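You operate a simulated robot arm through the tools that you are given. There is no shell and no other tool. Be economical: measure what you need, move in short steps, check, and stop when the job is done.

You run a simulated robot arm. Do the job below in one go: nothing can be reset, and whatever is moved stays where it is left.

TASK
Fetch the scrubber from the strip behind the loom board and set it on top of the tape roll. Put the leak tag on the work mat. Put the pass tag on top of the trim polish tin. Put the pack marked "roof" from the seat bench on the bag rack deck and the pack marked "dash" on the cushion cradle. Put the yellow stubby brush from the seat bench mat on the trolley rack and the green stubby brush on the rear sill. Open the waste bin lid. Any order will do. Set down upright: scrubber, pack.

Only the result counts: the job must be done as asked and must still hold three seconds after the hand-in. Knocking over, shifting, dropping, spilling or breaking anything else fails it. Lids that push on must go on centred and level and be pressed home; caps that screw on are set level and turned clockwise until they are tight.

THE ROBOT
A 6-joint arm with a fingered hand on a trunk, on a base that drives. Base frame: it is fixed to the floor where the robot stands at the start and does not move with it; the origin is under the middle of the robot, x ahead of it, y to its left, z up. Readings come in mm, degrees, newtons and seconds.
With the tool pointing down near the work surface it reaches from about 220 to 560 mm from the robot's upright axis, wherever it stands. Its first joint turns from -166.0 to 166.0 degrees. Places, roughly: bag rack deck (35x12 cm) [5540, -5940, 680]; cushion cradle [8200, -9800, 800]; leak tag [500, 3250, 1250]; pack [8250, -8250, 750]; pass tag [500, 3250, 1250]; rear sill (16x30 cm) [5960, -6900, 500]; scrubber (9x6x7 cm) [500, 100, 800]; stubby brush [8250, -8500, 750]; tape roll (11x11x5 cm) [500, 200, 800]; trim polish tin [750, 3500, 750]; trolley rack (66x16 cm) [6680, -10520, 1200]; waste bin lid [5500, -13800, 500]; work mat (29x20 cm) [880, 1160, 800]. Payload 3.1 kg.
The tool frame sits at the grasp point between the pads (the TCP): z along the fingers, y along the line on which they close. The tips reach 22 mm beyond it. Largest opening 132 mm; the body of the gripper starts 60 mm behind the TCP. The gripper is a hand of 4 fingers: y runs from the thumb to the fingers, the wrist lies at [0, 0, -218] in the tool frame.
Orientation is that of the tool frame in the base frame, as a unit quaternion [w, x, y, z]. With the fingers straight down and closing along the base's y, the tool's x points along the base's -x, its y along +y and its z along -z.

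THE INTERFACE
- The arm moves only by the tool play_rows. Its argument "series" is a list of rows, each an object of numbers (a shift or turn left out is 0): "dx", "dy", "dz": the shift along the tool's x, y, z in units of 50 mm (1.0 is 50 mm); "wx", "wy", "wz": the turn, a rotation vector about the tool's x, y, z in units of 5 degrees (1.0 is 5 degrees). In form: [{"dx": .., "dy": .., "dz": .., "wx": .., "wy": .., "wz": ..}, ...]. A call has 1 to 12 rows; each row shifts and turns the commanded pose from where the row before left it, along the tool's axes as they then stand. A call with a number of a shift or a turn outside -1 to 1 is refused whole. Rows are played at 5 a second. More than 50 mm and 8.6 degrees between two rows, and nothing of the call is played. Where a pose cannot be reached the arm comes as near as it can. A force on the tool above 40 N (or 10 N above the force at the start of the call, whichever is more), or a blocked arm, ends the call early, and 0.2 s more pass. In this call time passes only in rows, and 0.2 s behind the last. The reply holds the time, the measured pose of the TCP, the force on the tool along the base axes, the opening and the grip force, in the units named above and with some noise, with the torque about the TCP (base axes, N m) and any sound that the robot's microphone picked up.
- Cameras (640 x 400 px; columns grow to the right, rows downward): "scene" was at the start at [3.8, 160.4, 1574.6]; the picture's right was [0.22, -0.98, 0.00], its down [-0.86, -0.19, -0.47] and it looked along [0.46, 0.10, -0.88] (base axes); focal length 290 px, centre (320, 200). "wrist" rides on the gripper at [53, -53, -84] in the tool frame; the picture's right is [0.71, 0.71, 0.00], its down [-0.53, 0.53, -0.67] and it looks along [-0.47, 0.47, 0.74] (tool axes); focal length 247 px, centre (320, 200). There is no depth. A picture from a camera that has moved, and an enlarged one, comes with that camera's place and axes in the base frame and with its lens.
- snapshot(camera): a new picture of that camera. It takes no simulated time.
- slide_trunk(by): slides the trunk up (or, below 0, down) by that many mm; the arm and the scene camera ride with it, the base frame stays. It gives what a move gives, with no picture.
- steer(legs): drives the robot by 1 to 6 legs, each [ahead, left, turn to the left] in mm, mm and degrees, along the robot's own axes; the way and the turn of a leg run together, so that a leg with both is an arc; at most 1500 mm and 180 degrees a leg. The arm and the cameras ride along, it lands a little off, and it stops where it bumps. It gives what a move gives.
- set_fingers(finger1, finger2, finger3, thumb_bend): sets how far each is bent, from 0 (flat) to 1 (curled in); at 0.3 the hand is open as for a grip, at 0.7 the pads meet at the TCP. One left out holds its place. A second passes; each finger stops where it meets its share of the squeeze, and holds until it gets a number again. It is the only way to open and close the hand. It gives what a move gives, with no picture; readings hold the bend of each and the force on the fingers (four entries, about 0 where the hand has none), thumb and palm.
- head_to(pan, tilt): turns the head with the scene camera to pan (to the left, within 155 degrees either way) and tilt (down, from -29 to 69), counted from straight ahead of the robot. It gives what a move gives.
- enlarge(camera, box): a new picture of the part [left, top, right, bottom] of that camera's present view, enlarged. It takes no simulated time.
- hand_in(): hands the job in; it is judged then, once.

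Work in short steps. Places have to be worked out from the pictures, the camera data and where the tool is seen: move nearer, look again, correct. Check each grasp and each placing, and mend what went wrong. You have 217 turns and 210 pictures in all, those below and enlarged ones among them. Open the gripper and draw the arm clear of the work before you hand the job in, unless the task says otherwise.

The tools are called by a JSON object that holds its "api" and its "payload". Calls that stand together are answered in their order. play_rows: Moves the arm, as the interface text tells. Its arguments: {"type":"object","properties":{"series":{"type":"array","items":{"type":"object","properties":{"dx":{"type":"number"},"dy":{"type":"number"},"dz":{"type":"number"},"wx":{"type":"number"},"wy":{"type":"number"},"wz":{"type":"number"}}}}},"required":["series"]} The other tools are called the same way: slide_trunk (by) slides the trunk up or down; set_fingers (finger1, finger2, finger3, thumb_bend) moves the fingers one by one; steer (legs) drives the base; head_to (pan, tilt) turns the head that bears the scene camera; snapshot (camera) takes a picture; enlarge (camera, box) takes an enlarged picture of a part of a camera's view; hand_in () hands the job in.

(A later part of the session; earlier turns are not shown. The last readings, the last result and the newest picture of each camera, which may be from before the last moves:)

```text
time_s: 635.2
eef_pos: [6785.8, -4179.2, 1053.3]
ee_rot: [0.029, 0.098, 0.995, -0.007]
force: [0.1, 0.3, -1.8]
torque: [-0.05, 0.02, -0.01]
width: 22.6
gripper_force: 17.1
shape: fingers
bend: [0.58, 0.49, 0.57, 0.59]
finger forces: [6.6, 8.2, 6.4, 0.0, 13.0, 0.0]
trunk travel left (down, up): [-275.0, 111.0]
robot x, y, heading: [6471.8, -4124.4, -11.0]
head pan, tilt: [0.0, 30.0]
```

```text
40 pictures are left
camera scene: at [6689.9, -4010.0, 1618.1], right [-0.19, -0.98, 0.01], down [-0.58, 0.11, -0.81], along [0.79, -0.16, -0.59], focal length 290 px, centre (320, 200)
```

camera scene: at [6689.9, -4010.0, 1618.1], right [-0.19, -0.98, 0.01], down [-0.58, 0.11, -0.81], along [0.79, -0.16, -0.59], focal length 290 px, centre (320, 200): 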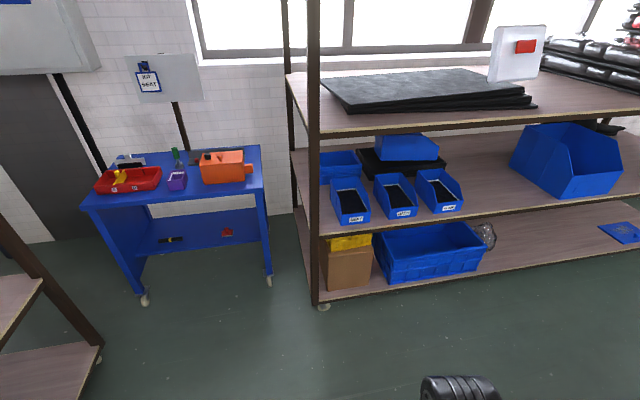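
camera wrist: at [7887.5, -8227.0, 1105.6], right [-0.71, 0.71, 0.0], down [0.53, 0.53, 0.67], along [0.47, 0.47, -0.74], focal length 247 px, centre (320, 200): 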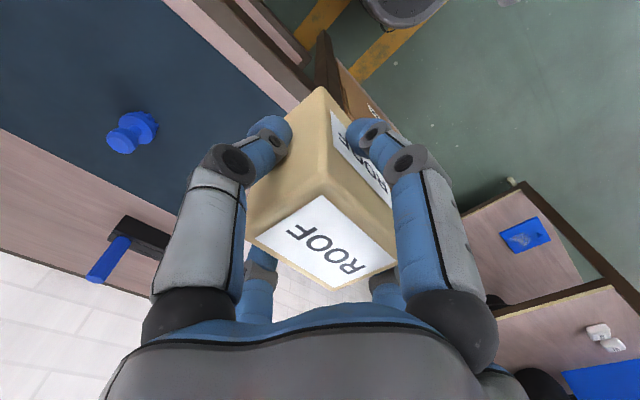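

The robot was blocked by something behind and is tipped slightly. I look backwards to see what it is.

{"api": "head_to", "payload": {"pan": -140, "tilt": 55}}

{"api": "snapshot", "payload": {"camera": "scene"}}

{"api": "head_to", "payload": {"pan": 150, "tilt": 55}}

{"api": "snapshot", "payload": {"camera": "scene"}}

```text
time_s: 637.5
eef_pos: [6784.5, -4182.3, 1053.1]
ee_rot: [0.029, 0.106, 0.994, -0.004]
force: [-0.3, 0.8, -1.1]
torque: [-0.01, 0.02, 0.02]
width: 22.8
gripper_force: 16.6
shape: fingers
bend: [0.58, 0.49, 0.57, 0.59]
finger forces: [6.5, 8.2, 6.3, 0.1, 13.0, 0.1]
trunk travel left (down, up): [-275.0, 111.0]
robot x, y, heading: [6473.6, -4116.8, -12.5]
head pan, tilt: [-140.0, 55.0]
```

```text
39 pictures are left
camera scene: at [6536.9, -4028.6, 1598.0], right [-0.46, 0.88, 0.06], down [0.67, 0.39, -0.63], along [-0.59, -0.25, -0.77], focal length 290 px, centre (320, 200)
```

scene: 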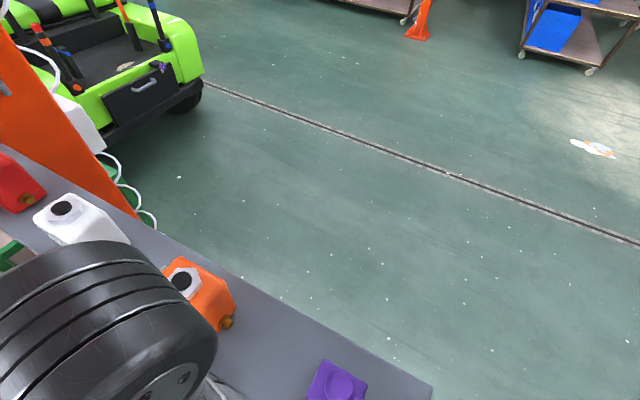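

```text
time_s: 641.5
eef_pos: [6784.6, -4181.4, 1054.0]
ee_rot: [0.029, 0.106, 0.994, -0.004]
force: [-0.3, 0.1, -1.3]
torque: [0.02, 0.01, -0.03]
width: 23.0
gripper_force: 17.3
shape: fingers
bend: [0.58, 0.49, 0.57, 0.59]
finger forces: [6.5, 8.2, 6.5, 0.0, 12.9, 0.0]
trunk travel left (down, up): [-275.0, 111.0]
robot x, y, heading: [6476.7, -4116.3, -12.3]
head pan, tilt: [150.0, 55.0]
```

```text
38 pictures are left
camera scene: at [6547.3, -3946.2, 1598.7], right [0.67, 0.74, -0.05], down [0.55, -0.54, -0.64], along [-0.5, 0.4, -0.77], focal length 290 px, centre (320, 200)
```

scene: 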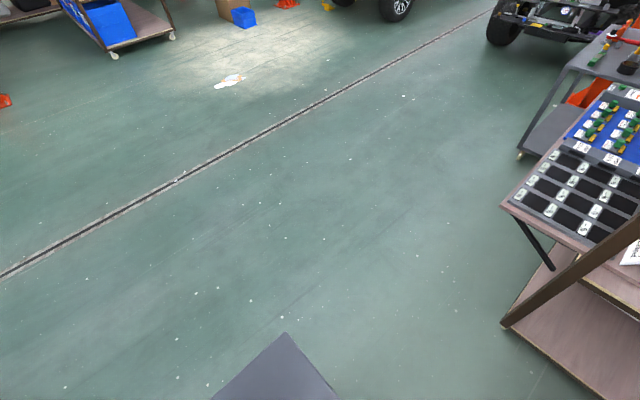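

A waist-high shelf with bottles on the orange post sits behind me; the bottles are still standing. I drive forward off it and inspect.

{"api": "steer", "payload": {"legs": [[300, 0, 0]]}}

{"api": "head_to", "payload": {"pan": -150, "tilt": 35}}

{"api": "snapshot", "payload": {"camera": "scene"}}

```text
time_s: 642.2
eef_pos: [6786.9, -4176.1, 1097.6]
ee_rot: [0.05, 0.115, 0.992, -0.009]
force: [0.3, -0.2, -1.0]
torque: [-0.05, 0.02, 0.01]
width: 22.5
gripper_force: 17.2
shape: fingers
bend: [0.58, 0.49, 0.57, 0.59]
finger forces: [6.8, 8.4, 6.2, 0.0, 12.8, 0.0]
trunk travel left (down, up): [-275.0, 111.0]
robot x, y, heading: [6486.6, -4112.5, -13.4]
head pan, tilt: [150.0, 55.0]
stopped in leg 1: the robot was blocked; the commanded pose is now the measured one
```

```text
time_s: 646.3
eef_pos: [6787.1, -4179.2, 1097.2]
ee_rot: [0.053, 0.124, 0.991, -0.009]
force: [0.0, 0.2, -2.7]
torque: [-0.01, 0.02, 0.0]
width: 22.3
gripper_force: 17.1
shape: fingers
bend: [0.58, 0.49, 0.57, 0.59]
finger forces: [6.9, 8.3, 6.3, 0.0, 12.8, 0.0]
trunk travel left (down, up): [-275.0, 111.0]
robot x, y, heading: [6482.8, -4110.4, -14.5]
head pan, tilt: [-150.0, 35.0]
```

```text
37 pictures are left
camera scene: at [6563.8, -4021.7, 1630.8], right [-0.27, 0.96, 0.06], down [0.45, 0.18, -0.87], along [-0.85, -0.21, -0.48], focal length 290 px, centre (320, 200)
```

scene: 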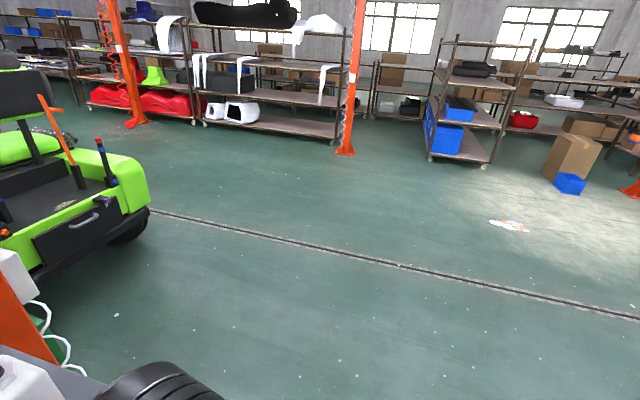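

Still blocked and tilted. I look straight down around the base for what it is caught on.

{"api": "head_to", "payload": {"pan": -120, "tilt": 69}}

{"api": "snapshot", "payload": {"camera": "scene"}}

{"api": "head_to", "payload": {"pan": -60, "tilt": 60}}

{"api": "snapshot", "payload": {"camera": "scene"}}

```text
time_s: 647.3
eef_pos: [6787.2, -4180.0, 1097.3]
ee_rot: [0.053, 0.124, 0.991, -0.008]
force: [-0.3, 0.3, -2.2]
torque: [-0.02, 0.01, -0.01]
width: 22.6
gripper_force: 17.1
shape: fingers
bend: [0.58, 0.49, 0.57, 0.59]
finger forces: [6.7, 8.3, 6.2, 0.0, 12.8, 0.0]
trunk travel left (down, up): [-275.0, 111.0]
robot x, y, heading: [6485.5, -4105.5, -14.4]
head pan, tilt: [-120.0, 68.8]
```

```text
36 pictures are left
camera scene: at [6604.0, -4036.5, 1581.8], right [-0.71, 0.7, 0.1], down [0.61, 0.68, -0.42], along [-0.36, -0.23, -0.9], focal length 290 px, centre (320, 200)
```

scene: 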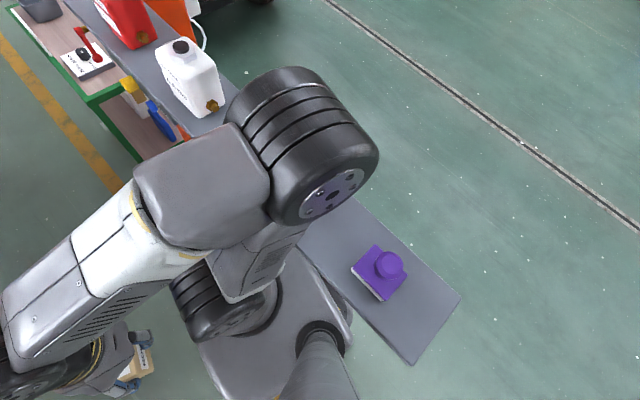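

```text
time_s: 648.6
eef_pos: [6786.7, -4180.4, 1097.1]
ee_rot: [0.054, 0.125, 0.991, -0.009]
force: [-0.9, 0.3, -1.7]
torque: [0.01, 0.02, 0.01]
width: 22.6
gripper_force: 17.4
shape: fingers
bend: [0.58, 0.49, 0.57, 0.59]
finger forces: [6.8, 8.3, 6.2, 0.0, 12.8, 0.0]
trunk travel left (down, up): [-275.0, 111.0]
robot x, y, heading: [6484.2, -4109.8, -14.0]
head pan, tilt: [-60.0, 60.0]
```

```text
35 pictures are left
camera scene: at [6661.8, -4060.8, 1583.7], right [-0.96, -0.27, 0.1], down [-0.29, 0.85, -0.45], along [0.03, -0.46, -0.89], focal length 290 px, centre (320, 200)
```

scene: 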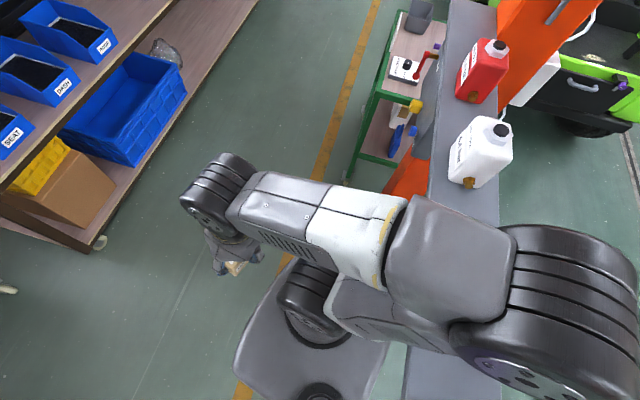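

The retracted elbow overhangs the post's bottle shelf and is wedged there. I raise the trunk to lift the elbow clear.

{"api": "slide_trunk", "payload": {"by": 105}}

{"api": "head_to", "payload": {"pan": -120, "tilt": 60}}

{"api": "snapshot", "payload": {"camera": "scene"}}

```text
time_s: 648.9
eef_pos: [6782.9, -4172.4, 1116.1]
ee_rot: [0.043, 0.128, 0.991, -0.013]
force: [-0.3, -0.4, -3.1]
torque: [-0.01, 0.01, 0.0]
width: 22.3
gripper_force: 16.7
shape: fingers
bend: [0.58, 0.49, 0.58, 0.59]
finger forces: [6.8, 8.4, 6.1, 0.1, 12.6, 0.1]
trunk travel left (down, up): [-277.0, 109.0]
robot x, y, heading: [6486.7, -4108.0, -14.9]
head pan, tilt: [-60.0, 60.0]
stopped: the arm was blocked; the commanded pose is now the measured one
```

```text
time_s: 650.2
eef_pos: [6781.9, -4175.9, 1115.2]
ee_rot: [0.044, 0.137, 0.989, -0.012]
force: [0.7, -1.1, -1.5]
torque: [0.0, 0.03, 0.0]
width: 22.3
gripper_force: 17.6
shape: fingers
bend: [0.58, 0.49, 0.58, 0.59]
finger forces: [6.6, 8.4, 6.3, 0.0, 12.7, 0.0]
trunk travel left (down, up): [-277.0, 109.0]
robot x, y, heading: [6483.8, -4100.0, -16.1]
head pan, tilt: [-120.0, 60.0]
```

```text
34 pictures are left
camera scene: at [6626.7, -4044.5, 1594.1], right [-0.69, 0.72, 0.12], down [0.55, 0.62, -0.56], along [-0.47, -0.32, -0.82], focal length 290 px, centre (320, 200)
```

scene: 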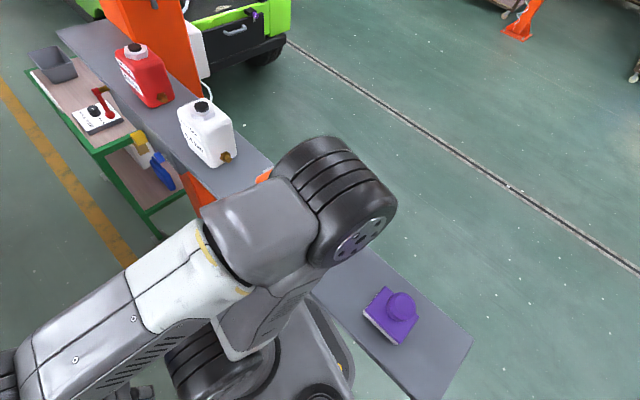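

Raising is blocked too. The elbow seems to rest on the shelf, lifting the robot's rear. I extend the hand forward in small steps so the elbow rotates away.

{"api": "play_rows", "payload": {"series": [{"dx": -0.5}, {"dx": -0.5}, {"dx": -0.5}]}}

{"api": "snapshot", "payload": {"camera": "scene"}}

```text
time_s: 650.5
eef_pos: [6770.7, -4162.6, 1123.6]
ee_rot: [0.019, 0.15, 0.988, -0.018]
force: [-0.3, 0.2, -1.4]
torque: [0.0, 0.03, 0.0]
width: 22.1
gripper_force: 16.6
shape: fingers
bend: [0.58, 0.49, 0.58, 0.6]
finger forces: [6.9, 8.5, 6.3, 0.1, 12.5, 0.0]
trunk travel left (down, up): [-277.0, 109.0]
robot x, y, heading: [6496.7, -4091.2, -17.4]
head pan, tilt: [-120.0, 60.0]
stopped in row 1: the arm was blocked; the commanded pose is now the measured one
```

```text
33 pictures are left
camera scene: at [6650.2, -4035.3, 1593.8], right [-0.67, 0.73, 0.12], down [0.56, 0.6, -0.56], along [-0.48, -0.31, -0.82], focal length 290 px, centre (320, 200)
```

scene: 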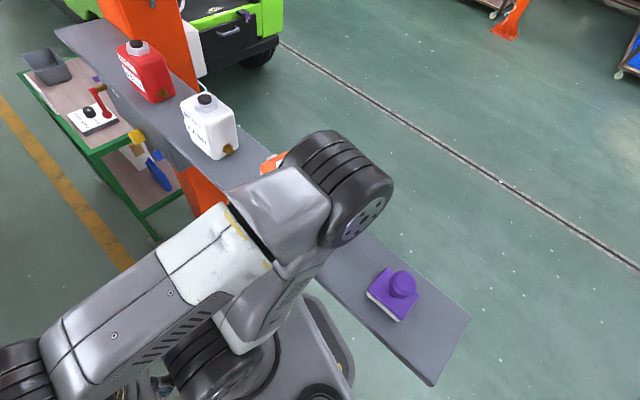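

Each command frees it a little. I try driving forward again.

{"api": "steer", "payload": {"legs": [[300, 0, 0]]}}

{"api": "steer", "payload": {"legs": [[300, 0, 0]]}}

{"api": "snapshot", "payload": {"camera": "scene"}}

```text
time_s: 651.2
eef_pos: [6828.4, -4167.2, 1148.3]
ee_rot: [0.117, 0.23, 0.964, -0.06]
force: [112.5, 27.8, 44.9]
torque: [0.22, 4.32, -3.2]
width: 11.4
gripper_force: 30.0
shape: fingers
bend: [0.7, 0.48, 0.5, 0.6]
finger forces: [24.2, 9.3, 13.4, 0.0, 11.9, 0.0]
trunk travel left (down, up): [-277.0, 109.0]
robot x, y, heading: [6539.8, -4032.8, -26.7]
head pan, tilt: [-120.0, 60.0]
stopped in leg 1: the robot was blocked; the commanded pose is now the measured one
```

```text
time_s: 652.0
eef_pos: [6936.5, -4217.6, 1158.5]
ee_rot: [0.209, 0.29, 0.933, -0.029]
force: [84.3, -43.8, 116.1]
torque: [3.49, 6.46, -0.11]
width: 10.5
gripper_force: 33.6
shape: fingers
bend: [0.7, 0.48, 0.47, 0.6]
finger forces: [28.0, 8.6, 17.7, 0.0, 12.7, 0.1]
trunk travel left (down, up): [-277.0, 109.0]
robot x, y, heading: [6617.3, -3991.0, -34.9]
head pan, tilt: [-120.0, 60.0]
stopped in leg 1: the robot was blocked; the commanded pose is now the measured one
```

```text
32 pictures are left
camera scene: at [6908.1, -4079.9, 1588.2], right [-0.4, 0.89, 0.21], down [0.68, 0.44, -0.59], along [-0.62, -0.1, -0.78], focal length 290 px, centre (320, 200)
```

scene: 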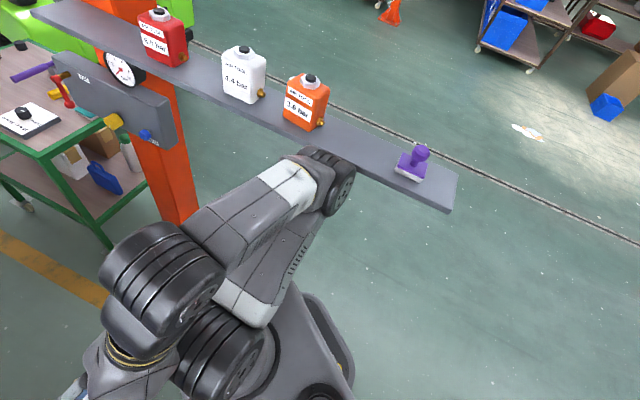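

The elbow now appears off the shelf while the robot is leaning/rocking. I let time pass with a head move and re-read the state.

{"api": "head_to", "payload": {"pan": -100, "tilt": 50}}

{"api": "snapshot", "payload": {"camera": "scene"}}

```text
time_s: 652.8
eef_pos: [6913.6, -4191.0, 1165.8]
ee_rot: [0.22, 0.291, 0.93, -0.037]
force: [83.0, -41.3, 116.0]
torque: [3.48, 6.29, -0.2]
width: 10.2
gripper_force: 33.5
shape: fingers
bend: [0.7, 0.48, 0.47, 0.6]
finger forces: [28.1, 8.7, 17.9, 0.1, 12.6, 0.1]
trunk travel left (down, up): [-277.0, 109.0]
robot x, y, heading: [6616.1, -3989.8, -35.6]
head pan, tilt: [-100.0, 50.0]
```

```text
31 pictures are left
camera scene: at [6885.4, -4070.5, 1600.3], right [-0.68, 0.7, 0.21], down [0.43, 0.61, -0.67], along [-0.59, -0.37, -0.72], focal length 290 px, centre (320, 200)
```

scene: 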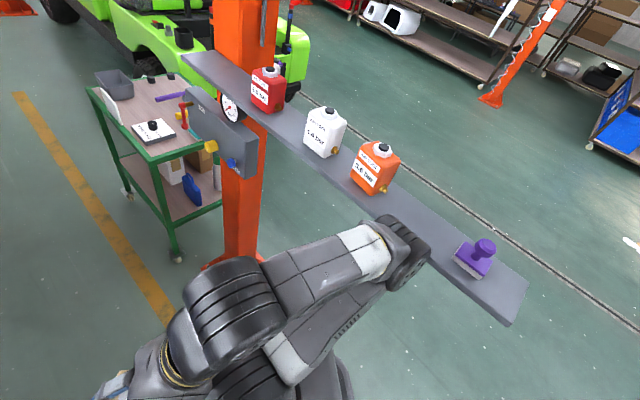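

The hand is squeezed back against the robot's own body while the elbow touches the shelf edge; all bottles still stand. I extend the hand forward/up.

{"api": "play_rows", "payload": {"series": [{"dx": -0.6, "dz": -0.2}, {"dx": -0.6, "dz": -0.2}]}}

{"api": "play_rows", "payload": {"series": [{"dx": -0.6, "dz": -0.2}, {"dx": -0.6, "dz": -0.2}]}}

{"api": "snapshot", "payload": {"camera": "scene"}}

```text
time_s: 653.1
eef_pos: [6902.1, -4168.5, 1180.1]
ee_rot: [0.204, 0.337, 0.919, 0.019]
force: [81.1, 6.5, 111.8]
torque: [2.09, 4.21, -1.64]
width: 9.7
gripper_force: 37.5
shape: fingers
bend: [0.7, 0.48, 0.46, 0.6]
finger forces: [33.1, 8.5, 20.1, 0.1, 12.6, 0.1]
out of reach, approached as far as the arm can: row 1
trunk travel left (down, up): [-277.0, 109.0]
robot x, y, heading: [6634.9, -3972.0, -38.9]
head pan, tilt: [-100.0, 50.0]
stopped in row 1: the arm was blocked; the commanded pose is now the measured one
```

```text
time_s: 653.5
eef_pos: [6885.5, -4155.1, 1205.9]
ee_rot: [0.203, 0.361, 0.91, 0.034]
force: [45.8, -66.3, 107.0]
torque: [-2.86, 0.93, 1.21]
width: 13.4
gripper_force: 20.3
shape: fingers
bend: [0.7, 0.49, 0.47, 0.59]
finger forces: [15.0, 7.6, 17.2, 0.0, 0.0, 0.0]
trunk travel left (down, up): [-277.0, 109.0]
robot x, y, heading: [6657.0, -3955.6, -43.1]
head pan, tilt: [-100.0, 50.0]
stopped in row 1: the arm was blocked; the commanded pose is now the measured one
```

```text
30 pictures are left
camera scene: at [6889.9, -4060.3, 1602.1], right [-0.58, 0.79, 0.19], down [0.51, 0.54, -0.66], along [-0.63, -0.29, -0.72], focal length 290 px, centre (320, 200)
```

scene: 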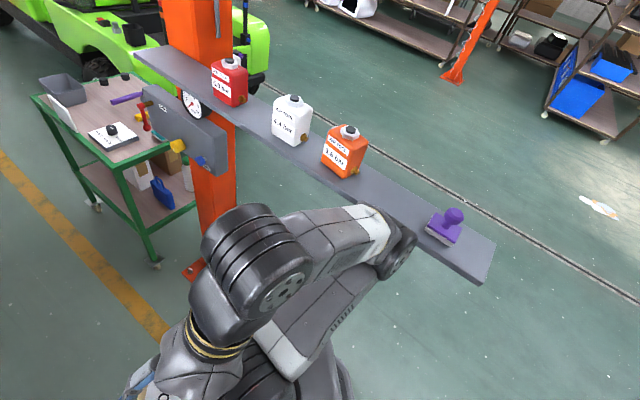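

I check the wrist view to see what the hand presses on.

{"api": "snapshot", "payload": {"camera": "wrist"}}

```text
29 pictures are left
camera wrist: at [6785.3, -4151.1, 1254.1], right [-0.01, 1.0, -0.1], down [0.42, 0.09, 0.9], along [0.91, -0.03, -0.42], focal length 247 px, centre (320, 200)
```

wrist: 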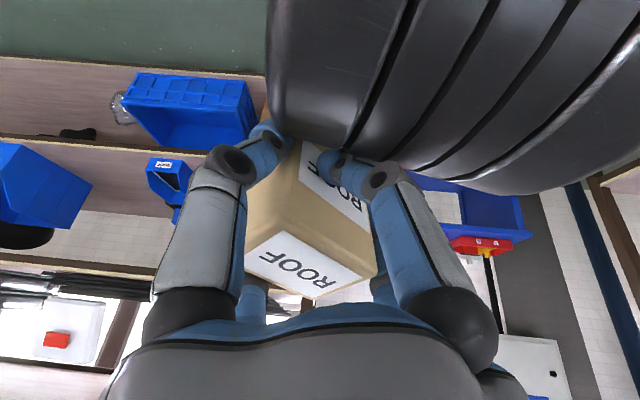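

The pack is still held but the hand is jammed against the robot's own shoulder. I move the hand up and toward -y, away from it.

{"api": "play_rows", "payload": {"series": [{"dx": -0.5, "dy": -0.15, "dz": -0.6}, {"dx": -0.5, "dy": -0.15, "dz": -0.6}]}}

{"api": "play_rows", "payload": {"series": [{"dx": -0.5, "dy": -0.15, "dz": -0.6}, {"dx": -0.5, "dy": -0.15, "dz": -0.6}]}}

{"api": "snapshot", "payload": {"camera": "scene"}}

```text
time_s: 653.8
eef_pos: [6854.4, -4118.1, 1238.3]
ee_rot: [0.193, 0.361, 0.911, 0.056]
force: [-3.4, -29.1, 39.3]
torque: [-2.57, 0.54, 0.75]
width: 41.2
gripper_force: 13.3
shape: fingers
bend: [0.63, 0.54, 0.48, 0.45]
finger forces: [2.5, 4.6, 19.5, 0.0, 0.1, 0.0]
trunk travel left (down, up): [-277.0, 109.0]
robot x, y, heading: [6672.3, -3941.5, -46.2]
head pan, tilt: [-100.0, 50.0]
stopped in row 1: the arm was blocked; the commanded pose is now the measured one
```

```text
time_s: 654.1
eef_pos: [6818.3, -4056.2, 1274.2]
ee_rot: [0.21, 0.341, 0.913, 0.07]
force: [3.6, 0.4, 5.3]
torque: [0.04, -0.07, 0.15]
width: 16.5
gripper_force: 19.1
shape: fingers
bend: [0.62, 0.48, 0.49, 0.6]
finger forces: [3.3, 9.6, 12.9, 0.0, 11.6, 0.0]
trunk travel left (down, up): [-277.0, 109.0]
robot x, y, heading: [6689.6, -3935.7, -49.3]
head pan, tilt: [-100.0, 50.0]
stopped in row 1: the arm was blocked; the commanded pose is now the measured one
```

```text
28 pictures are left
camera scene: at [6874.7, -4016.2, 1602.7], right [-0.5, 0.85, 0.16], down [0.58, 0.47, -0.66], along [-0.64, -0.24, -0.73], focal length 290 px, centre (320, 200)
```

scene: 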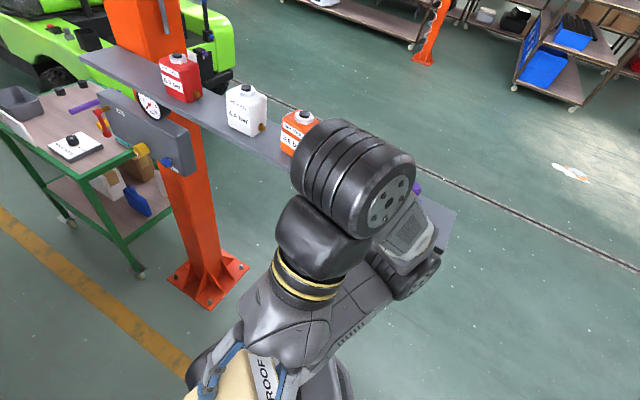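

The hand is free now. I drive toward +x (ahead-left) away from the shelf.

{"api": "steer", "payload": {"legs": [[200, 230, 0]]}}

{"api": "snapshot", "payload": {"camera": "scene"}}

```text
time_s: 654.8
eef_pos: [6643.8, -3778.2, 1287.9]
ee_rot: [0.347, 0.293, 0.891, 0.002]
force: [-1.2, -1.1, -5.9]
torque: [0.08, -0.07, 0.15]
width: 14.5
gripper_force: 16.9
shape: fingers
bend: [0.61, 0.47, 0.55, 0.62]
finger forces: [4.7, 9.3, 8.0, 0.0, 11.5, 0.0]
trunk travel left (down, up): [-277.0, 109.0]
robot x, y, heading: [6703.7, -3922.7, -52.9]
head pan, tilt: [-100.0, 50.0]
stopped in leg 1: the robot was blocked; the commanded pose is now the measured one
```

```text
27 pictures are left
camera scene: at [6650.4, -3721.4, 1589.3], right [-0.45, 0.89, -0.07], down [0.71, 0.31, -0.63], along [-0.54, -0.34, -0.77], focal length 290 px, centre (320, 200)
```

scene: 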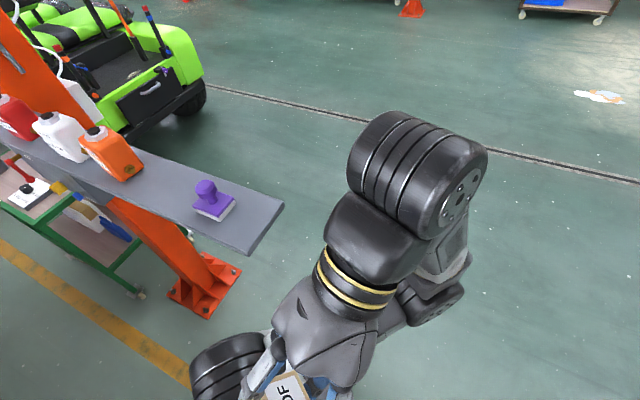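

The robot has come free of the shelf, and all bottles still stand. I let it settle and check its attitude.

{"api": "head_to", "payload": {"pan": -90, "tilt": 45}}

{"api": "snapshot", "payload": {"camera": "scene"}}

{"api": "snapshot", "payload": {"camera": "wrist"}}

```text
time_s: 655.5
eef_pos: [6699.9, -3860.2, 1292.4]
ee_rot: [0.328, 0.296, 0.897, 0.023]
force: [-0.3, -0.8, -2.0]
torque: [0.02, 0.03, 0.02]
width: 14.8
gripper_force: 16.9
shape: fingers
bend: [0.61, 0.47, 0.55, 0.62]
finger forces: [4.2, 9.5, 8.5, 0.0, 11.2, 0.0]
trunk travel left (down, up): [-277.0, 109.0]
robot x, y, heading: [6705.2, -3920.3, -52.3]
head pan, tilt: [-90.0, 45.0]
```

```text
26 pictures are left
camera scene: at [6723.0, -3834.7, 1597.6], right [-0.61, 0.79, 0.0], down [0.56, 0.43, -0.71], along [-0.56, -0.43, -0.71], focal length 290 px, centre (320, 200)
```

scene: 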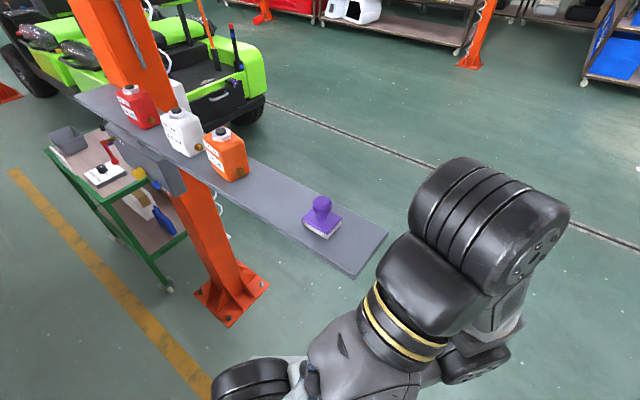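

```text
25 pictures are left
camera wrist: at [6590.5, -3861.1, 1314.9], right [-0.07, 0.97, -0.24], down [0.19, 0.25, 0.95], along [0.98, 0.02, -0.2], focal length 247 px, centre (320, 200)
```

wrist: 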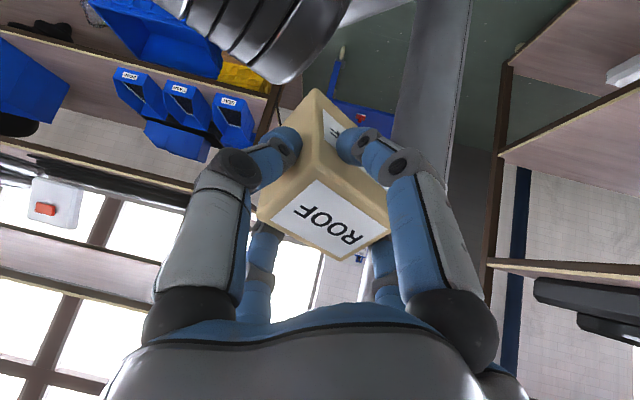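

The robot is level again, the pack still in hand, and the shelf items all stand. I drive ~290 mm in +x, away from the shelf.

{"api": "steer", "payload": {"legs": [[180, 230, 0]]}}

```text
time_s: 657.5
eef_pos: [6995.5, -3863.7, 1291.0]
ee_rot: [0.326, 0.294, 0.898, 0.025]
force: [0.8, 0.9, -3.0]
torque: [0.0, 0.06, 0.0]
width: 14.8
gripper_force: 16.3
shape: fingers
bend: [0.61, 0.47, 0.55, 0.62]
finger forces: [4.2, 9.5, 8.4, 0.1, 11.0, 0.0]
trunk travel left (down, up): [-277.0, 109.0]
robot x, y, heading: [7002.7, -3926.8, -52.0]
head pan, tilt: [-90.0, 45.0]
```

Clear of the shelf. The hand is folded back over the shoulder with tilt; I bring it forward and slightly up in the robot's frame.

{"api": "play_rows", "payload": {"series": [{"dx": -0.65, "dy": -0.13, "dz": 0.05}, {"dx": -0.65, "dy": -0.13, "dz": 0.05}, {"dx": -0.6, "dy": -0.18, "dz": 0.2}]}}

```text
time_s: 658.3
eef_pos: [7049.6, -3937.5, 1327.2]
ee_rot: [0.326, 0.295, 0.898, 0.025]
force: [-0.3, 0.3, -1.6]
torque: [-0.02, 0.06, 0.02]
width: 14.5
gripper_force: 16.6
shape: fingers
bend: [0.61, 0.47, 0.55, 0.62]
finger forces: [4.2, 9.3, 8.5, 0.0, 11.0, 0.0]
trunk travel left (down, up): [-277.0, 109.0]
robot x, y, heading: [7001.9, -3926.9, -52.2]
head pan, tilt: [-90.0, 45.0]
```

It follows well. I continue forward 225 mm and then level the tool over several rows.

{"api": "play_rows", "payload": {"series": [{"dx": -0.72, "dy": -0.3, "dz": 0.43}, {"dx": -0.72, "dy": -0.3, "dz": 0.43}, {"dx": -0.72, "dy": -0.3, "dz": 0.43}, {"dx": -0.72, "dy": -0.3, "dz": 0.43}, {"dx": -0.72, "dy": -0.3, "dz": 0.43}]}}

{"api": "play_rows", "payload": {"series": [{"wx": 0.36, "wy": 0.88}, {"wx": 0.36, "wy": 0.88}, {"wx": 0.36, "wy": 0.88}, {"wx": 0.36, "wy": 0.88}, {"wx": 0.36, "wy": 0.88}, {"wx": 0.36, "wy": 0.88}, {"wx": 0.36, "wy": 0.88}, {"wx": 0.36, "wy": 0.88}]}}

{"api": "snapshot", "payload": {"camera": "wrist"}}

```text
time_s: 659.5
eef_pos: [7110.9, -4039.5, 1312.3]
ee_rot: [0.327, 0.295, 0.897, 0.025]
force: [0.8, -0.1, -0.9]
torque: [-0.02, 0.0, 0.0]
width: 14.7
gripper_force: 16.4
shape: fingers
bend: [0.61, 0.47, 0.55, 0.62]
finger forces: [4.5, 9.3, 7.9, 0.1, 10.9, 0.1]
out of reach, approached as far as the arm can: row 3, 4, 5
trunk travel left (down, up): [-277.0, 109.0]
robot x, y, heading: [7002.2, -3922.1, -52.1]
head pan, tilt: [-90.0, 45.0]
```

```text
time_s: 661.3
eef_pos: [7056.2, -3956.7, 1283.4]
ee_rot: [0.0, 0.31, 0.951, 0.003]
force: [0.0, 0.0, -1.9]
torque: [0.0, 0.0, 0.0]
width: 14.7
gripper_force: 16.4
shape: fingers
bend: [0.61, 0.47, 0.55, 0.62]
finger forces: [4.4, 9.1, 8.1, 0.0, 10.5, 0.0]
out of reach, approached as far as the arm can: row 1, 2, 3, 4, 5, 6, 7, 8
trunk travel left (down, up): [-277.0, 109.0]
robot x, y, heading: [7001.6, -3926.9, -52.3]
head pan, tilt: [-90.0, 45.0]
```

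```text
24 pictures are left
camera wrist: at [6983.3, -3969.3, 1368.0], right [-0.15, 0.99, 0.0], down [0.73, 0.11, 0.67], along [0.66, 0.11, -0.74], focal length 247 px, centre (320, 200)
```

wrist: 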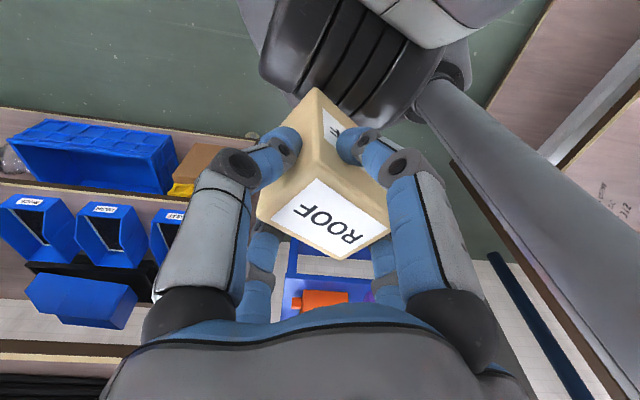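

The tool is level again, but the arm is folded in a different posture. I look at how it is folded.

{"api": "head_to", "payload": {"pan": -40, "tilt": 60}}

{"api": "snapshot", "payload": {"camera": "scene"}}

```text
time_s: 662.5
eef_pos: [7055.3, -3955.9, 1283.8]
ee_rot: [0.001, 0.311, 0.951, 0.001]
force: [-1.1, 0.2, -0.7]
torque: [0.01, 0.03, 0.01]
width: 14.9
gripper_force: 16.3
shape: fingers
bend: [0.61, 0.47, 0.55, 0.62]
finger forces: [4.4, 9.2, 8.2, 0.0, 10.4, 0.0]
trunk travel left (down, up): [-277.0, 109.0]
robot x, y, heading: [6999.8, -3925.6, -52.5]
head pan, tilt: [-40.0, 60.0]
```

```text
23 pictures are left
camera scene: at [7079.5, -3856.2, 1578.2], right [-1.0, 0.04, 0.0], down [0.04, 0.87, -0.5], along [-0.02, -0.5, -0.87], focal length 290 px, centre (320, 200)
```

scene: 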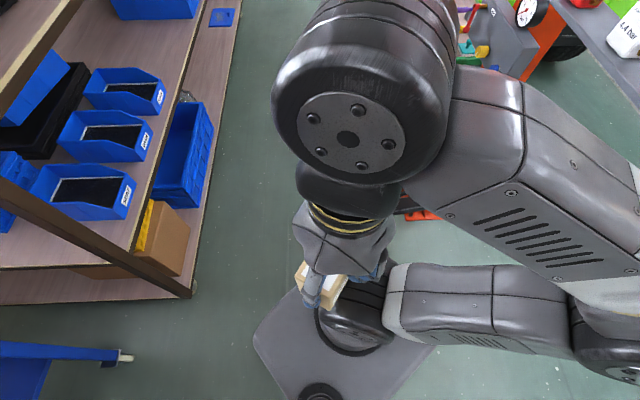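

The upper arm points toward -x with the forearm folded back. I extend the hand out in that direction (-x) to unfold, keeping it high.

{"api": "play_rows", "payload": {"series": [{"dx": 0.73, "dy": -0.53}, {"dx": 0.73, "dy": -0.53}, {"dx": 0.73, "dy": -0.53}, {"dx": 0.73, "dy": -0.53}, {"dx": 0.73, "dy": -0.53}, {"dx": 0.73, "dy": -0.53}, {"dx": 0.73, "dy": -0.53}]}}

```text
time_s: 663.5
eef_pos: [7012.8, -4004.2, 1270.9]
ee_rot: [-0.001, 0.064, 0.998, -0.007]
force: [0.5, -1.5, 1.3]
torque: [0.11, -0.05, -0.04]
width: 14.8
gripper_force: 17.4
shape: fingers
bend: [0.61, 0.45, 0.52, 0.62]
finger forces: [4.4, 10.0, 9.9, 0.0, 10.3, 0.0]
out of reach, approached as far as the arm can: row 1, 2, 3, 4
trunk travel left (down, up): [-277.0, 109.0]
robot x, y, heading: [6997.3, -3923.9, -52.2]
head pan, tilt: [-40.0, 60.0]
stopped in row 4: the arm was blocked; the commanded pose is now the measured one
```

Blocked, likely the pack against the shoulder. I raise it first, then go -x.

{"api": "play_rows", "payload": {"series": [{"dz": -0.6}, {"dz": -0.6}, {"dz": -0.6}]}}

{"api": "play_rows", "payload": {"series": [{"dx": 0.8, "dz": -0.1}, {"dx": 0.8, "dz": -0.1}, {"dx": 0.8}, {"dx": 0.8}]}}

{"api": "snapshot", "payload": {"camera": "scene"}}

```text
time_s: 664.2
eef_pos: [7014.3, -4032.0, 1319.9]
ee_rot: [-0.002, 0.065, 0.998, -0.009]
force: [-0.5, 0.4, -2.3]
torque: [-0.01, 0.04, 0.01]
width: 14.9
gripper_force: 16.2
shape: fingers
bend: [0.61, 0.45, 0.52, 0.62]
finger forces: [4.5, 9.7, 9.1, 0.1, 9.7, 0.0]
out of reach, approached as far as the arm can: row 2, 3
trunk travel left (down, up): [-277.0, 109.0]
robot x, y, heading: [7003.3, -3925.3, -52.3]
head pan, tilt: [-40.0, 60.0]
```

```text
time_s: 665.2
eef_pos: [7013.3, -4029.0, 1318.5]
ee_rot: [-0.001, 0.065, 0.998, -0.009]
force: [-0.1, -0.7, -1.0]
torque: [-0.01, 0.01, 0.02]
width: 14.7
gripper_force: 16.6
shape: fingers
bend: [0.61, 0.45, 0.52, 0.62]
finger forces: [4.4, 9.5, 9.1, 0.0, 9.5, 0.0]
out of reach, approached as far as the arm can: row 1, 2, 3, 4
trunk travel left (down, up): [-277.0, 109.0]
robot x, y, heading: [7001.8, -3926.6, -52.2]
head pan, tilt: [-40.0, 60.0]
```

```text
22 pictures are left
camera scene: at [7079.8, -3856.4, 1578.2], right [-1.0, 0.04, 0.0], down [0.03, 0.87, -0.5], along [-0.02, -0.5, -0.87], focal length 290 px, centre (320, 200)
```

scene: 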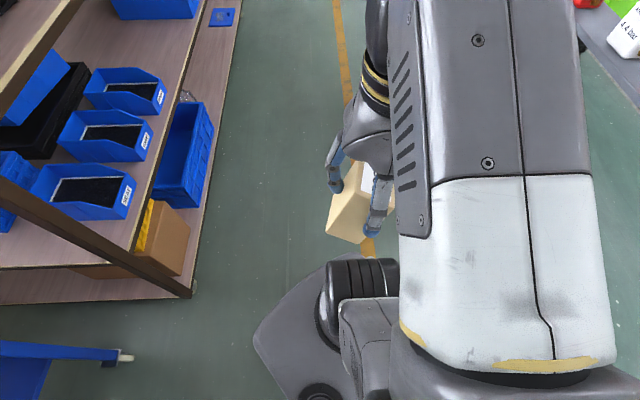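

Now the forearm points toward -y. I extend the hand in that direction.

{"api": "play_rows", "payload": {"series": [{"dx": -0.11, "dy": -0.85}, {"dx": -0.11, "dy": -0.85}, {"dx": -0.11, "dy": -0.85}, {"dx": -0.11, "dy": -0.85}, {"dx": -0.11, "dy": -0.85}]}}

```text
time_s: 666.5
eef_pos: [7014.8, -4244.6, 1323.8]
ee_rot: [-0.002, 0.065, 0.998, -0.008]
force: [0.6, -0.2, -1.1]
torque: [-0.05, 0.0, 0.01]
width: 14.5
gripper_force: 16.5
shape: fingers
bend: [0.61, 0.45, 0.52, 0.62]
finger forces: [4.4, 9.6, 8.9, 0.1, 9.5, 0.0]
trunk travel left (down, up): [-277.0, 109.0]
robot x, y, heading: [7004.8, -3923.3, -52.1]
head pan, tilt: [-40.0, 60.0]
```

The arm is unfolded (r≈320). The shelf's end is near y≈-4000, so I turn to heading -90, go round it via y≈-3430 to x≈5540.

{"api": "steer", "payload": {"legs": [[0, 0, -38], [-500, 0, 0]]}}

{"api": "steer", "payload": {"legs": [[0, -1460, 0]]}}

{"api": "head_to", "payload": {"pan": 0, "tilt": 30}}

{"api": "snapshot", "payload": {"camera": "scene"}}

```text
time_s: 671.2
eef_pos: [6817.5, -3686.7, 1324.9]
ee_rot: [-0.004, 0.378, 0.926, -0.007]
force: [0.6, 0.3, -0.8]
torque: [0.0, 0.05, -0.04]
width: 14.7
gripper_force: 15.8
shape: fingers
bend: [0.61, 0.45, 0.52, 0.62]
finger forces: [4.5, 9.5, 8.9, 0.0, 9.7, 0.0]
trunk travel left (down, up): [-277.0, 109.0]
robot x, y, heading: [6998.2, -3425.9, -89.2]
head pan, tilt: [-40.0, 60.0]
```

```text
time_s: 678.5
eef_pos: [5344.6, -3692.6, 1324.9]
ee_rot: [-0.004, 0.385, 0.923, -0.008]
force: [-0.3, -0.3, -2.1]
torque: [-0.01, 0.03, 0.03]
width: 14.8
gripper_force: 16.1
shape: fingers
bend: [0.61, 0.45, 0.52, 0.62]
finger forces: [4.4, 9.5, 9.0, 0.0, 9.7, 0.1]
trunk travel left (down, up): [-277.0, 109.0]
robot x, y, heading: [5529.1, -3434.8, -90.3]
head pan, tilt: [-40.0, 60.0]
```

```text
time_s: 679.5
eef_pos: [5344.7, -3691.9, 1324.4]
ee_rot: [-0.004, 0.385, 0.923, -0.007]
force: [-0.1, 0.9, -1.4]
torque: [-0.01, 0.03, 0.02]
width: 14.9
gripper_force: 16.2
shape: fingers
bend: [0.61, 0.45, 0.52, 0.62]
finger forces: [4.5, 9.5, 9.0, 0.0, 9.6, 0.0]
trunk travel left (down, up): [-277.0, 109.0]
robot x, y, heading: [5527.3, -3432.9, -90.2]
head pan, tilt: [0.0, 30.0]
```

```text
21 pictures are left
camera scene: at [5676.9, -3466.4, 1620.3], right [-1.0, 0.0, 0.0], down [0.0, 0.5, -0.87], along [0.0, -0.87, -0.5], focal length 290 px, centre (320, 200)
```

scene: 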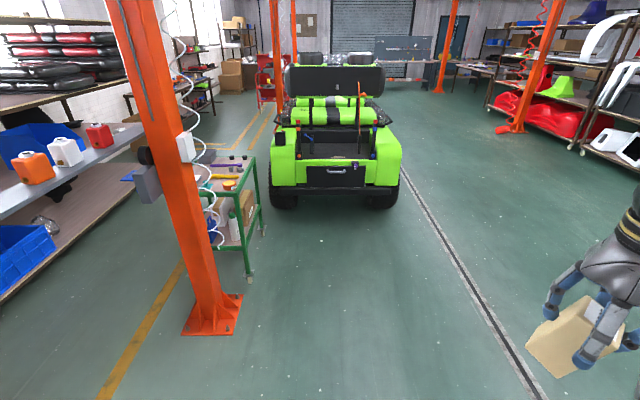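

Clear way to the car's rear. I drive ahead to y≈-5100 and bring the hand round to straight ahead with the proper yaw.

{"api": "steer", "payload": {"legs": [[1500, 0, 0.2], [150, 0, 0]]}}

{"api": "play_rows", "payload": {"series": [{"wz": 0.95}, {"wz": 0.95}, {"wz": 0.95}, {"wz": 0.95}, {"wz": 0.95}]}}

```text
time_s: 687.9
eef_pos: [5330.0, -5332.8, 1324.3]
ee_rot: [-0.004, 0.389, 0.921, -0.007]
force: [0.2, 0.7, -2.4]
torque: [0.03, 0.01, -0.02]
width: 14.7
gripper_force: 16.1
shape: fingers
bend: [0.61, 0.45, 0.52, 0.62]
finger forces: [4.5, 9.5, 9.0, 0.0, 9.5, 0.0]
trunk travel left (down, up): [-277.0, 109.0]
robot x, y, heading: [5519.8, -5074.2, -90.4]
head pan, tilt: [0.0, 30.0]
```

```text
time_s: 689.1
eef_pos: [5331.6, -5329.8, 1324.5]
ee_rot: [-0.003, 0.572, 0.82, -0.008]
force: [-0.1, -0.5, -1.8]
torque: [0.0, 0.04, -0.01]
width: 14.5
gripper_force: 16.1
shape: fingers
bend: [0.61, 0.45, 0.52, 0.62]
finger forces: [4.5, 9.5, 8.9, 0.0, 9.7, 0.1]
trunk travel left (down, up): [-277.0, 109.0]
robot x, y, heading: [5513.6, -5072.2, -90.7]
head pan, tilt: [0.0, 30.0]
```

I finish the yaw and bring the hand in front of the robot.

{"api": "play_rows", "payload": {"series": [{"wz": 0.95}, {"wz": 0.95}, {"wz": 0.95}, {"wz": 0.95}, {"wz": 0.3}, {"dy": 0.9}, {"dy": 0.9}, {"dy": 0.9}, {"dy": 0.9}, {"dx": -0.4}]}}

{"api": "head_to", "payload": {"pan": 0, "tilt": 42}}

{"api": "snapshot", "payload": {"camera": "scene"}}

{"api": "snapshot", "payload": {"camera": "wrist"}}

```text
time_s: 691.3
eef_pos: [5509.8, -5352.9, 1320.8]
ee_rot: [-0.001, 0.707, 0.707, -0.008]
force: [0.5, 0.2, -1.3]
torque: [0.05, 0.02, -0.01]
width: 14.5
gripper_force: 16.3
shape: fingers
bend: [0.61, 0.45, 0.52, 0.62]
finger forces: [4.4, 9.6, 8.9, 0.0, 9.7, 0.0]
trunk travel left (down, up): [-277.0, 109.0]
robot x, y, heading: [5519.4, -5072.3, -90.2]
head pan, tilt: [0.0, 30.0]
```

```text
time_s: 692.0
eef_pos: [5511.2, -5351.0, 1320.6]
ee_rot: [-0.001, 0.708, 0.707, -0.008]
force: [0.4, -0.2, -1.7]
torque: [0.01, 0.05, -0.01]
width: 14.7
gripper_force: 16.3
shape: fingers
bend: [0.61, 0.45, 0.52, 0.62]
finger forces: [4.4, 9.5, 8.9, 0.0, 9.7, 0.1]
trunk travel left (down, up): [-277.0, 109.0]
robot x, y, heading: [5522.3, -5073.8, -90.5]
head pan, tilt: [0.0, 42.0]
```

```text
20 pictures are left
camera scene: at [5666.1, -5101.3, 1602.1], right [-1.0, 0.01, 0.0], down [0.01, 0.67, -0.74], along [-0.01, -0.74, -0.67], focal length 290 px, centre (320, 200)
```

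scene: 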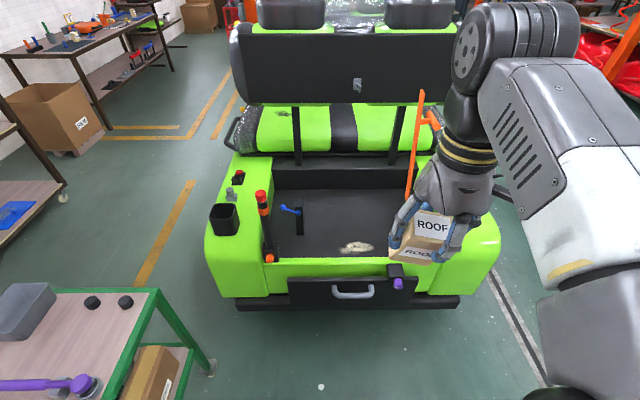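

```text
19 pictures are left
camera wrist: at [5459.7, -5296.9, 1405.4], right [0.71, 0.71, -0.02], down [0.53, -0.52, 0.67], along [0.46, -0.48, -0.74], focal length 247 px, centre (320, 200)
```

wrist: 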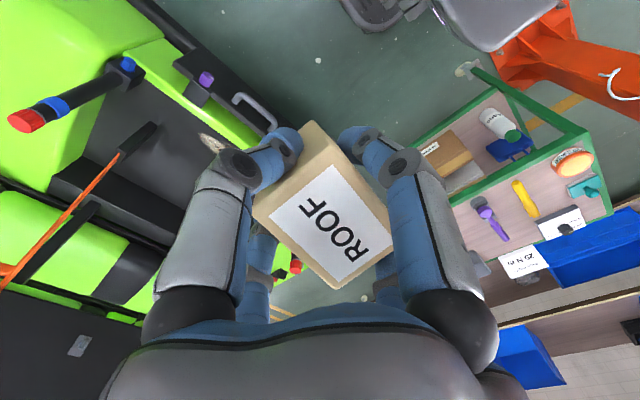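

The deck (black floor, centre (5540,-5940)) is in view; the pack has turned a little in the hand. I zoom on the pack to judge its tilt.

{"api": "enlarge", "payload": {"camera": "scene", "box": [370, 180, 498, 280]}}

```text
4.00 times, centred on (434, 230) of scene
camera zoom: at [5666.1, -5101.3, 1602.1], right [-1.0, 0.01, 0.0], down [0.01, 0.67, -0.74], along [-0.01, -0.74, -0.67], focal length 1162 px, centre (-136, 80)
```

zoom: 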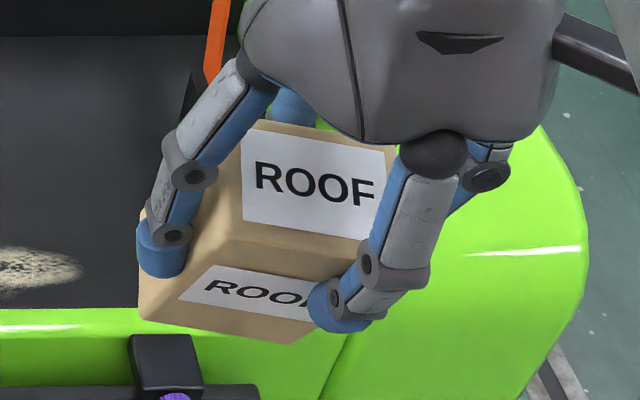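

The pack leans ~25° (its bottom forward), so I'll set it down with the tool tilted back by 25°. First lower the trunk, drive up close, and tilt.

{"api": "steer", "payload": {"legs": [[362, 0, 0.4]]}}

{"api": "slide_trunk", "payload": {"by": -150}}

{"api": "play_rows", "payload": {"series": [{"wy": 0.9}, {"wy": 0.9}, {"wy": 0.9}, {"wy": 0.9}, {"wy": 0.9}]}}

{"api": "enlarge", "payload": {"camera": "scene", "box": [340, 180, 500, 300]}}

```text
time_s: 694.3
eef_pos: [5511.2, -5709.5, 1319.8]
ee_rot: [-0.001, 0.704, 0.71, -0.008]
force: [1.1, 0.5, -2.4]
torque: [0.02, 0.0, -0.01]
width: 14.5
gripper_force: 16.4
shape: fingers
bend: [0.61, 0.45, 0.52, 0.62]
finger forces: [4.3, 9.5, 9.0, 0.0, 9.7, 0.0]
trunk travel left (down, up): [-277.0, 109.0]
robot x, y, heading: [5517.8, -5436.3, -90.1]
head pan, tilt: [0.0, 42.0]
```

```text
time_s: 696.1
eef_pos: [5510.9, -5709.1, 1170.8]
ee_rot: [-0.001, 0.704, 0.71, -0.008]
force: [0.5, 1.0, -2.1]
torque: [0.03, 0.0, 0.0]
width: 14.5
gripper_force: 16.6
shape: fingers
bend: [0.61, 0.45, 0.52, 0.62]
finger forces: [4.3, 9.5, 8.9, 0.1, 9.7, 0.0]
trunk travel left (down, up): [-127.0, 259.0]
robot x, y, heading: [5517.7, -5433.8, -90.2]
head pan, tilt: [0.0, 42.0]
```

```text
time_s: 697.3
eef_pos: [5510.6, -5698.6, 1119.4]
ee_rot: [-0.138, 0.692, 0.696, 0.129]
force: [0.4, -0.2, -1.7]
torque: [0.01, 0.01, -0.03]
width: 14.7
gripper_force: 16.0
shape: fingers
bend: [0.61, 0.45, 0.52, 0.62]
finger forces: [4.3, 9.7, 9.0, 0.0, 9.5, 0.1]
out of reach, approached as far as the arm can: row 3, 4, 5
trunk travel left (down, up): [-127.0, 259.0]
robot x, y, heading: [5513.0, -5434.1, -90.4]
head pan, tilt: [0.0, 42.0]
```

```text
3.33 times, centred on (420, 240) of scene
camera zoom: at [5663.8, -5457.6, 1452.9], right [-1.0, 0.0, 0.0], down [0.0, 0.67, -0.74], along [0.0, -0.74, -0.67], focal length 968 px, centre (-13, 67)
```

zoom: 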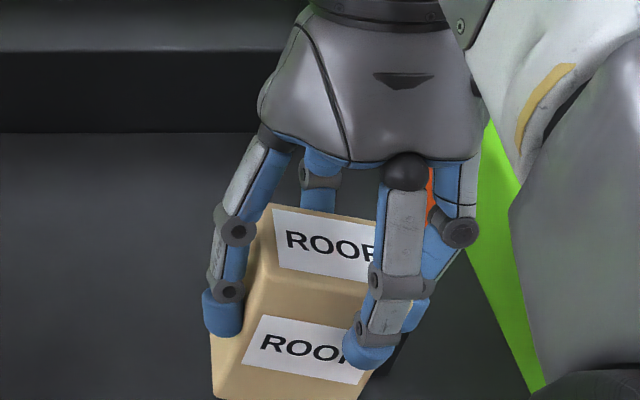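

The pack is now close to upright with the tool tilted 22°. I drive 70 mm nearer to stay clear of the reach limit, then move over the deck.

{"api": "steer", "payload": {"legs": [[70, 0, 0]]}}

{"api": "play_rows", "payload": {"series": [{"dx": -0.6, "dz": 0.5, "dy": 0.15}, {"dx": -0.6, "dz": 0.5, "dy": 0.15}, {"dx": -0.6, "dz": 0.5, "dy": 0.15}, {"dx": -0.6, "dz": 0.5, "dy": 0.15}]}}

{"api": "snapshot", "payload": {"camera": "scene"}}

```text
time_s: 698.3
eef_pos: [5510.9, -5746.6, 1119.7]
ee_rot: [-0.139, 0.691, 0.698, 0.127]
force: [0.4, -0.3, -2.3]
torque: [0.0, 0.02, 0.02]
width: 14.8
gripper_force: 16.7
shape: fingers
bend: [0.61, 0.45, 0.53, 0.62]
finger forces: [4.3, 9.7, 9.1, 0.1, 9.6, 0.0]
trunk travel left (down, up): [-127.0, 259.0]
robot x, y, heading: [5514.8, -5478.8, -90.0]
head pan, tilt: [0.0, 42.0]
stopped in leg 1: the robot was blocked; the commanded pose is now the measured one
```

```text
time_s: 699.3
eef_pos: [5540.8, -5819.4, 981.0]
ee_rot: [-0.139, 0.691, 0.698, 0.126]
force: [-0.1, 0.4, -1.8]
torque: [-0.01, 0.05, 0.0]
width: 14.9
gripper_force: 16.1
shape: fingers
bend: [0.61, 0.45, 0.53, 0.62]
finger forces: [4.2, 9.6, 8.9, 0.1, 9.7, 0.0]
trunk travel left (down, up): [-127.0, 259.0]
robot x, y, heading: [5510.9, -5483.4, -89.7]
head pan, tilt: [0.0, 42.0]
```

```text
16 pictures are left
camera scene: at [5665.1, -5500.5, 1452.4], right [-1.0, 0.0, 0.0], down [0.0, 0.67, -0.75], along [0.0, -0.75, -0.67], focal length 290 px, centre (320, 200)
```

scene: 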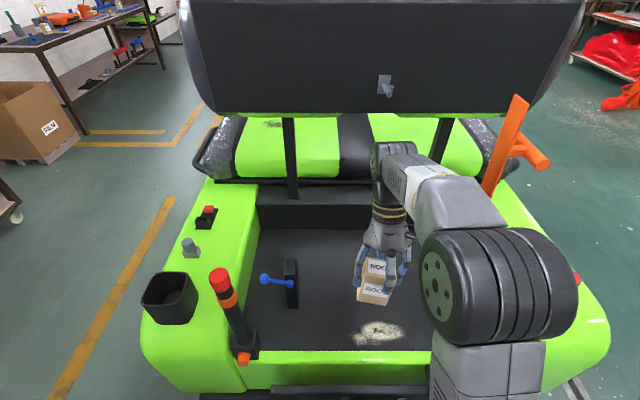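

The base just touched the car's bumper (robot stays level). I continue the arm move to above the deck at (5540,-5915), z≈760.

{"api": "play_rows", "payload": {"series": [{"dx": -0.573, "dz": 0.563}, {"dx": -0.573, "dz": 0.563}, {"dx": -0.573, "dz": 0.563}, {"dx": -0.573, "dz": 0.563}, {"dx": -0.573, "dz": 0.5}, {"dx": -0.5, "dz": 0.4}]}}

{"api": "enlarge", "payload": {"camera": "scene", "box": [290, 220, 450, 340]}}

```text
time_s: 700.7
eef_pos: [5537.9, -5915.8, 775.0]
ee_rot: [-0.138, 0.692, 0.698, 0.126]
force: [0.3, -1.2, -1.9]
torque: [-0.02, 0.01, -0.02]
width: 14.4
gripper_force: 16.3
shape: fingers
bend: [0.61, 0.45, 0.53, 0.62]
finger forces: [4.0, 9.6, 8.8, 0.0, 9.6, 0.0]
trunk travel left (down, up): [-127.0, 259.0]
robot x, y, heading: [5515.2, -5482.9, -89.8]
head pan, tilt: [0.0, 42.0]
```

```text
3.33 times, centred on (370, 280) of scene
camera zoom: at [5665.3, -5498.7, 1452.7], right [-1.0, 0.0, 0.0], down [0.0, 0.67, -0.75], along [0.0, -0.75, -0.67], focal length 968 px, centre (153, -67)
```

zoom: 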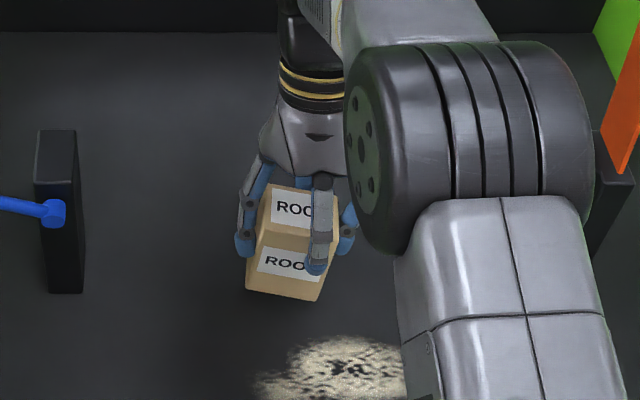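

The pack is nearly upright above the deck. I lower vertically, carefully to contact.

{"api": "play_rows", "payload": {"series": [{"dx": -0.1, "dz": 0.24}, {"dx": -0.07, "dz": 0.18}, {"dx": -0.03, "dz": 0.075}, {"dx": -0.03, "dz": 0.075}]}}

```text
time_s: 701.7
eef_pos: [5539.6, -5915.7, 746.6]
ee_rot: [-0.137, 0.692, 0.698, 0.125]
force: [5.6, -1.1, 28.2]
torque: [-0.27, -0.26, -0.03]
width: 16.5
gripper_force: 21.2
shape: fingers
bend: [0.58, 0.45, 0.53, 0.64]
finger forces: [7.4, 11.5, 15.7, 0.0, 9.8, 0.1]
trunk travel left (down, up): [-127.0, 259.0]
robot x, y, heading: [5513.8, -5478.0, -90.0]
head pan, tilt: [0.0, 42.0]
```

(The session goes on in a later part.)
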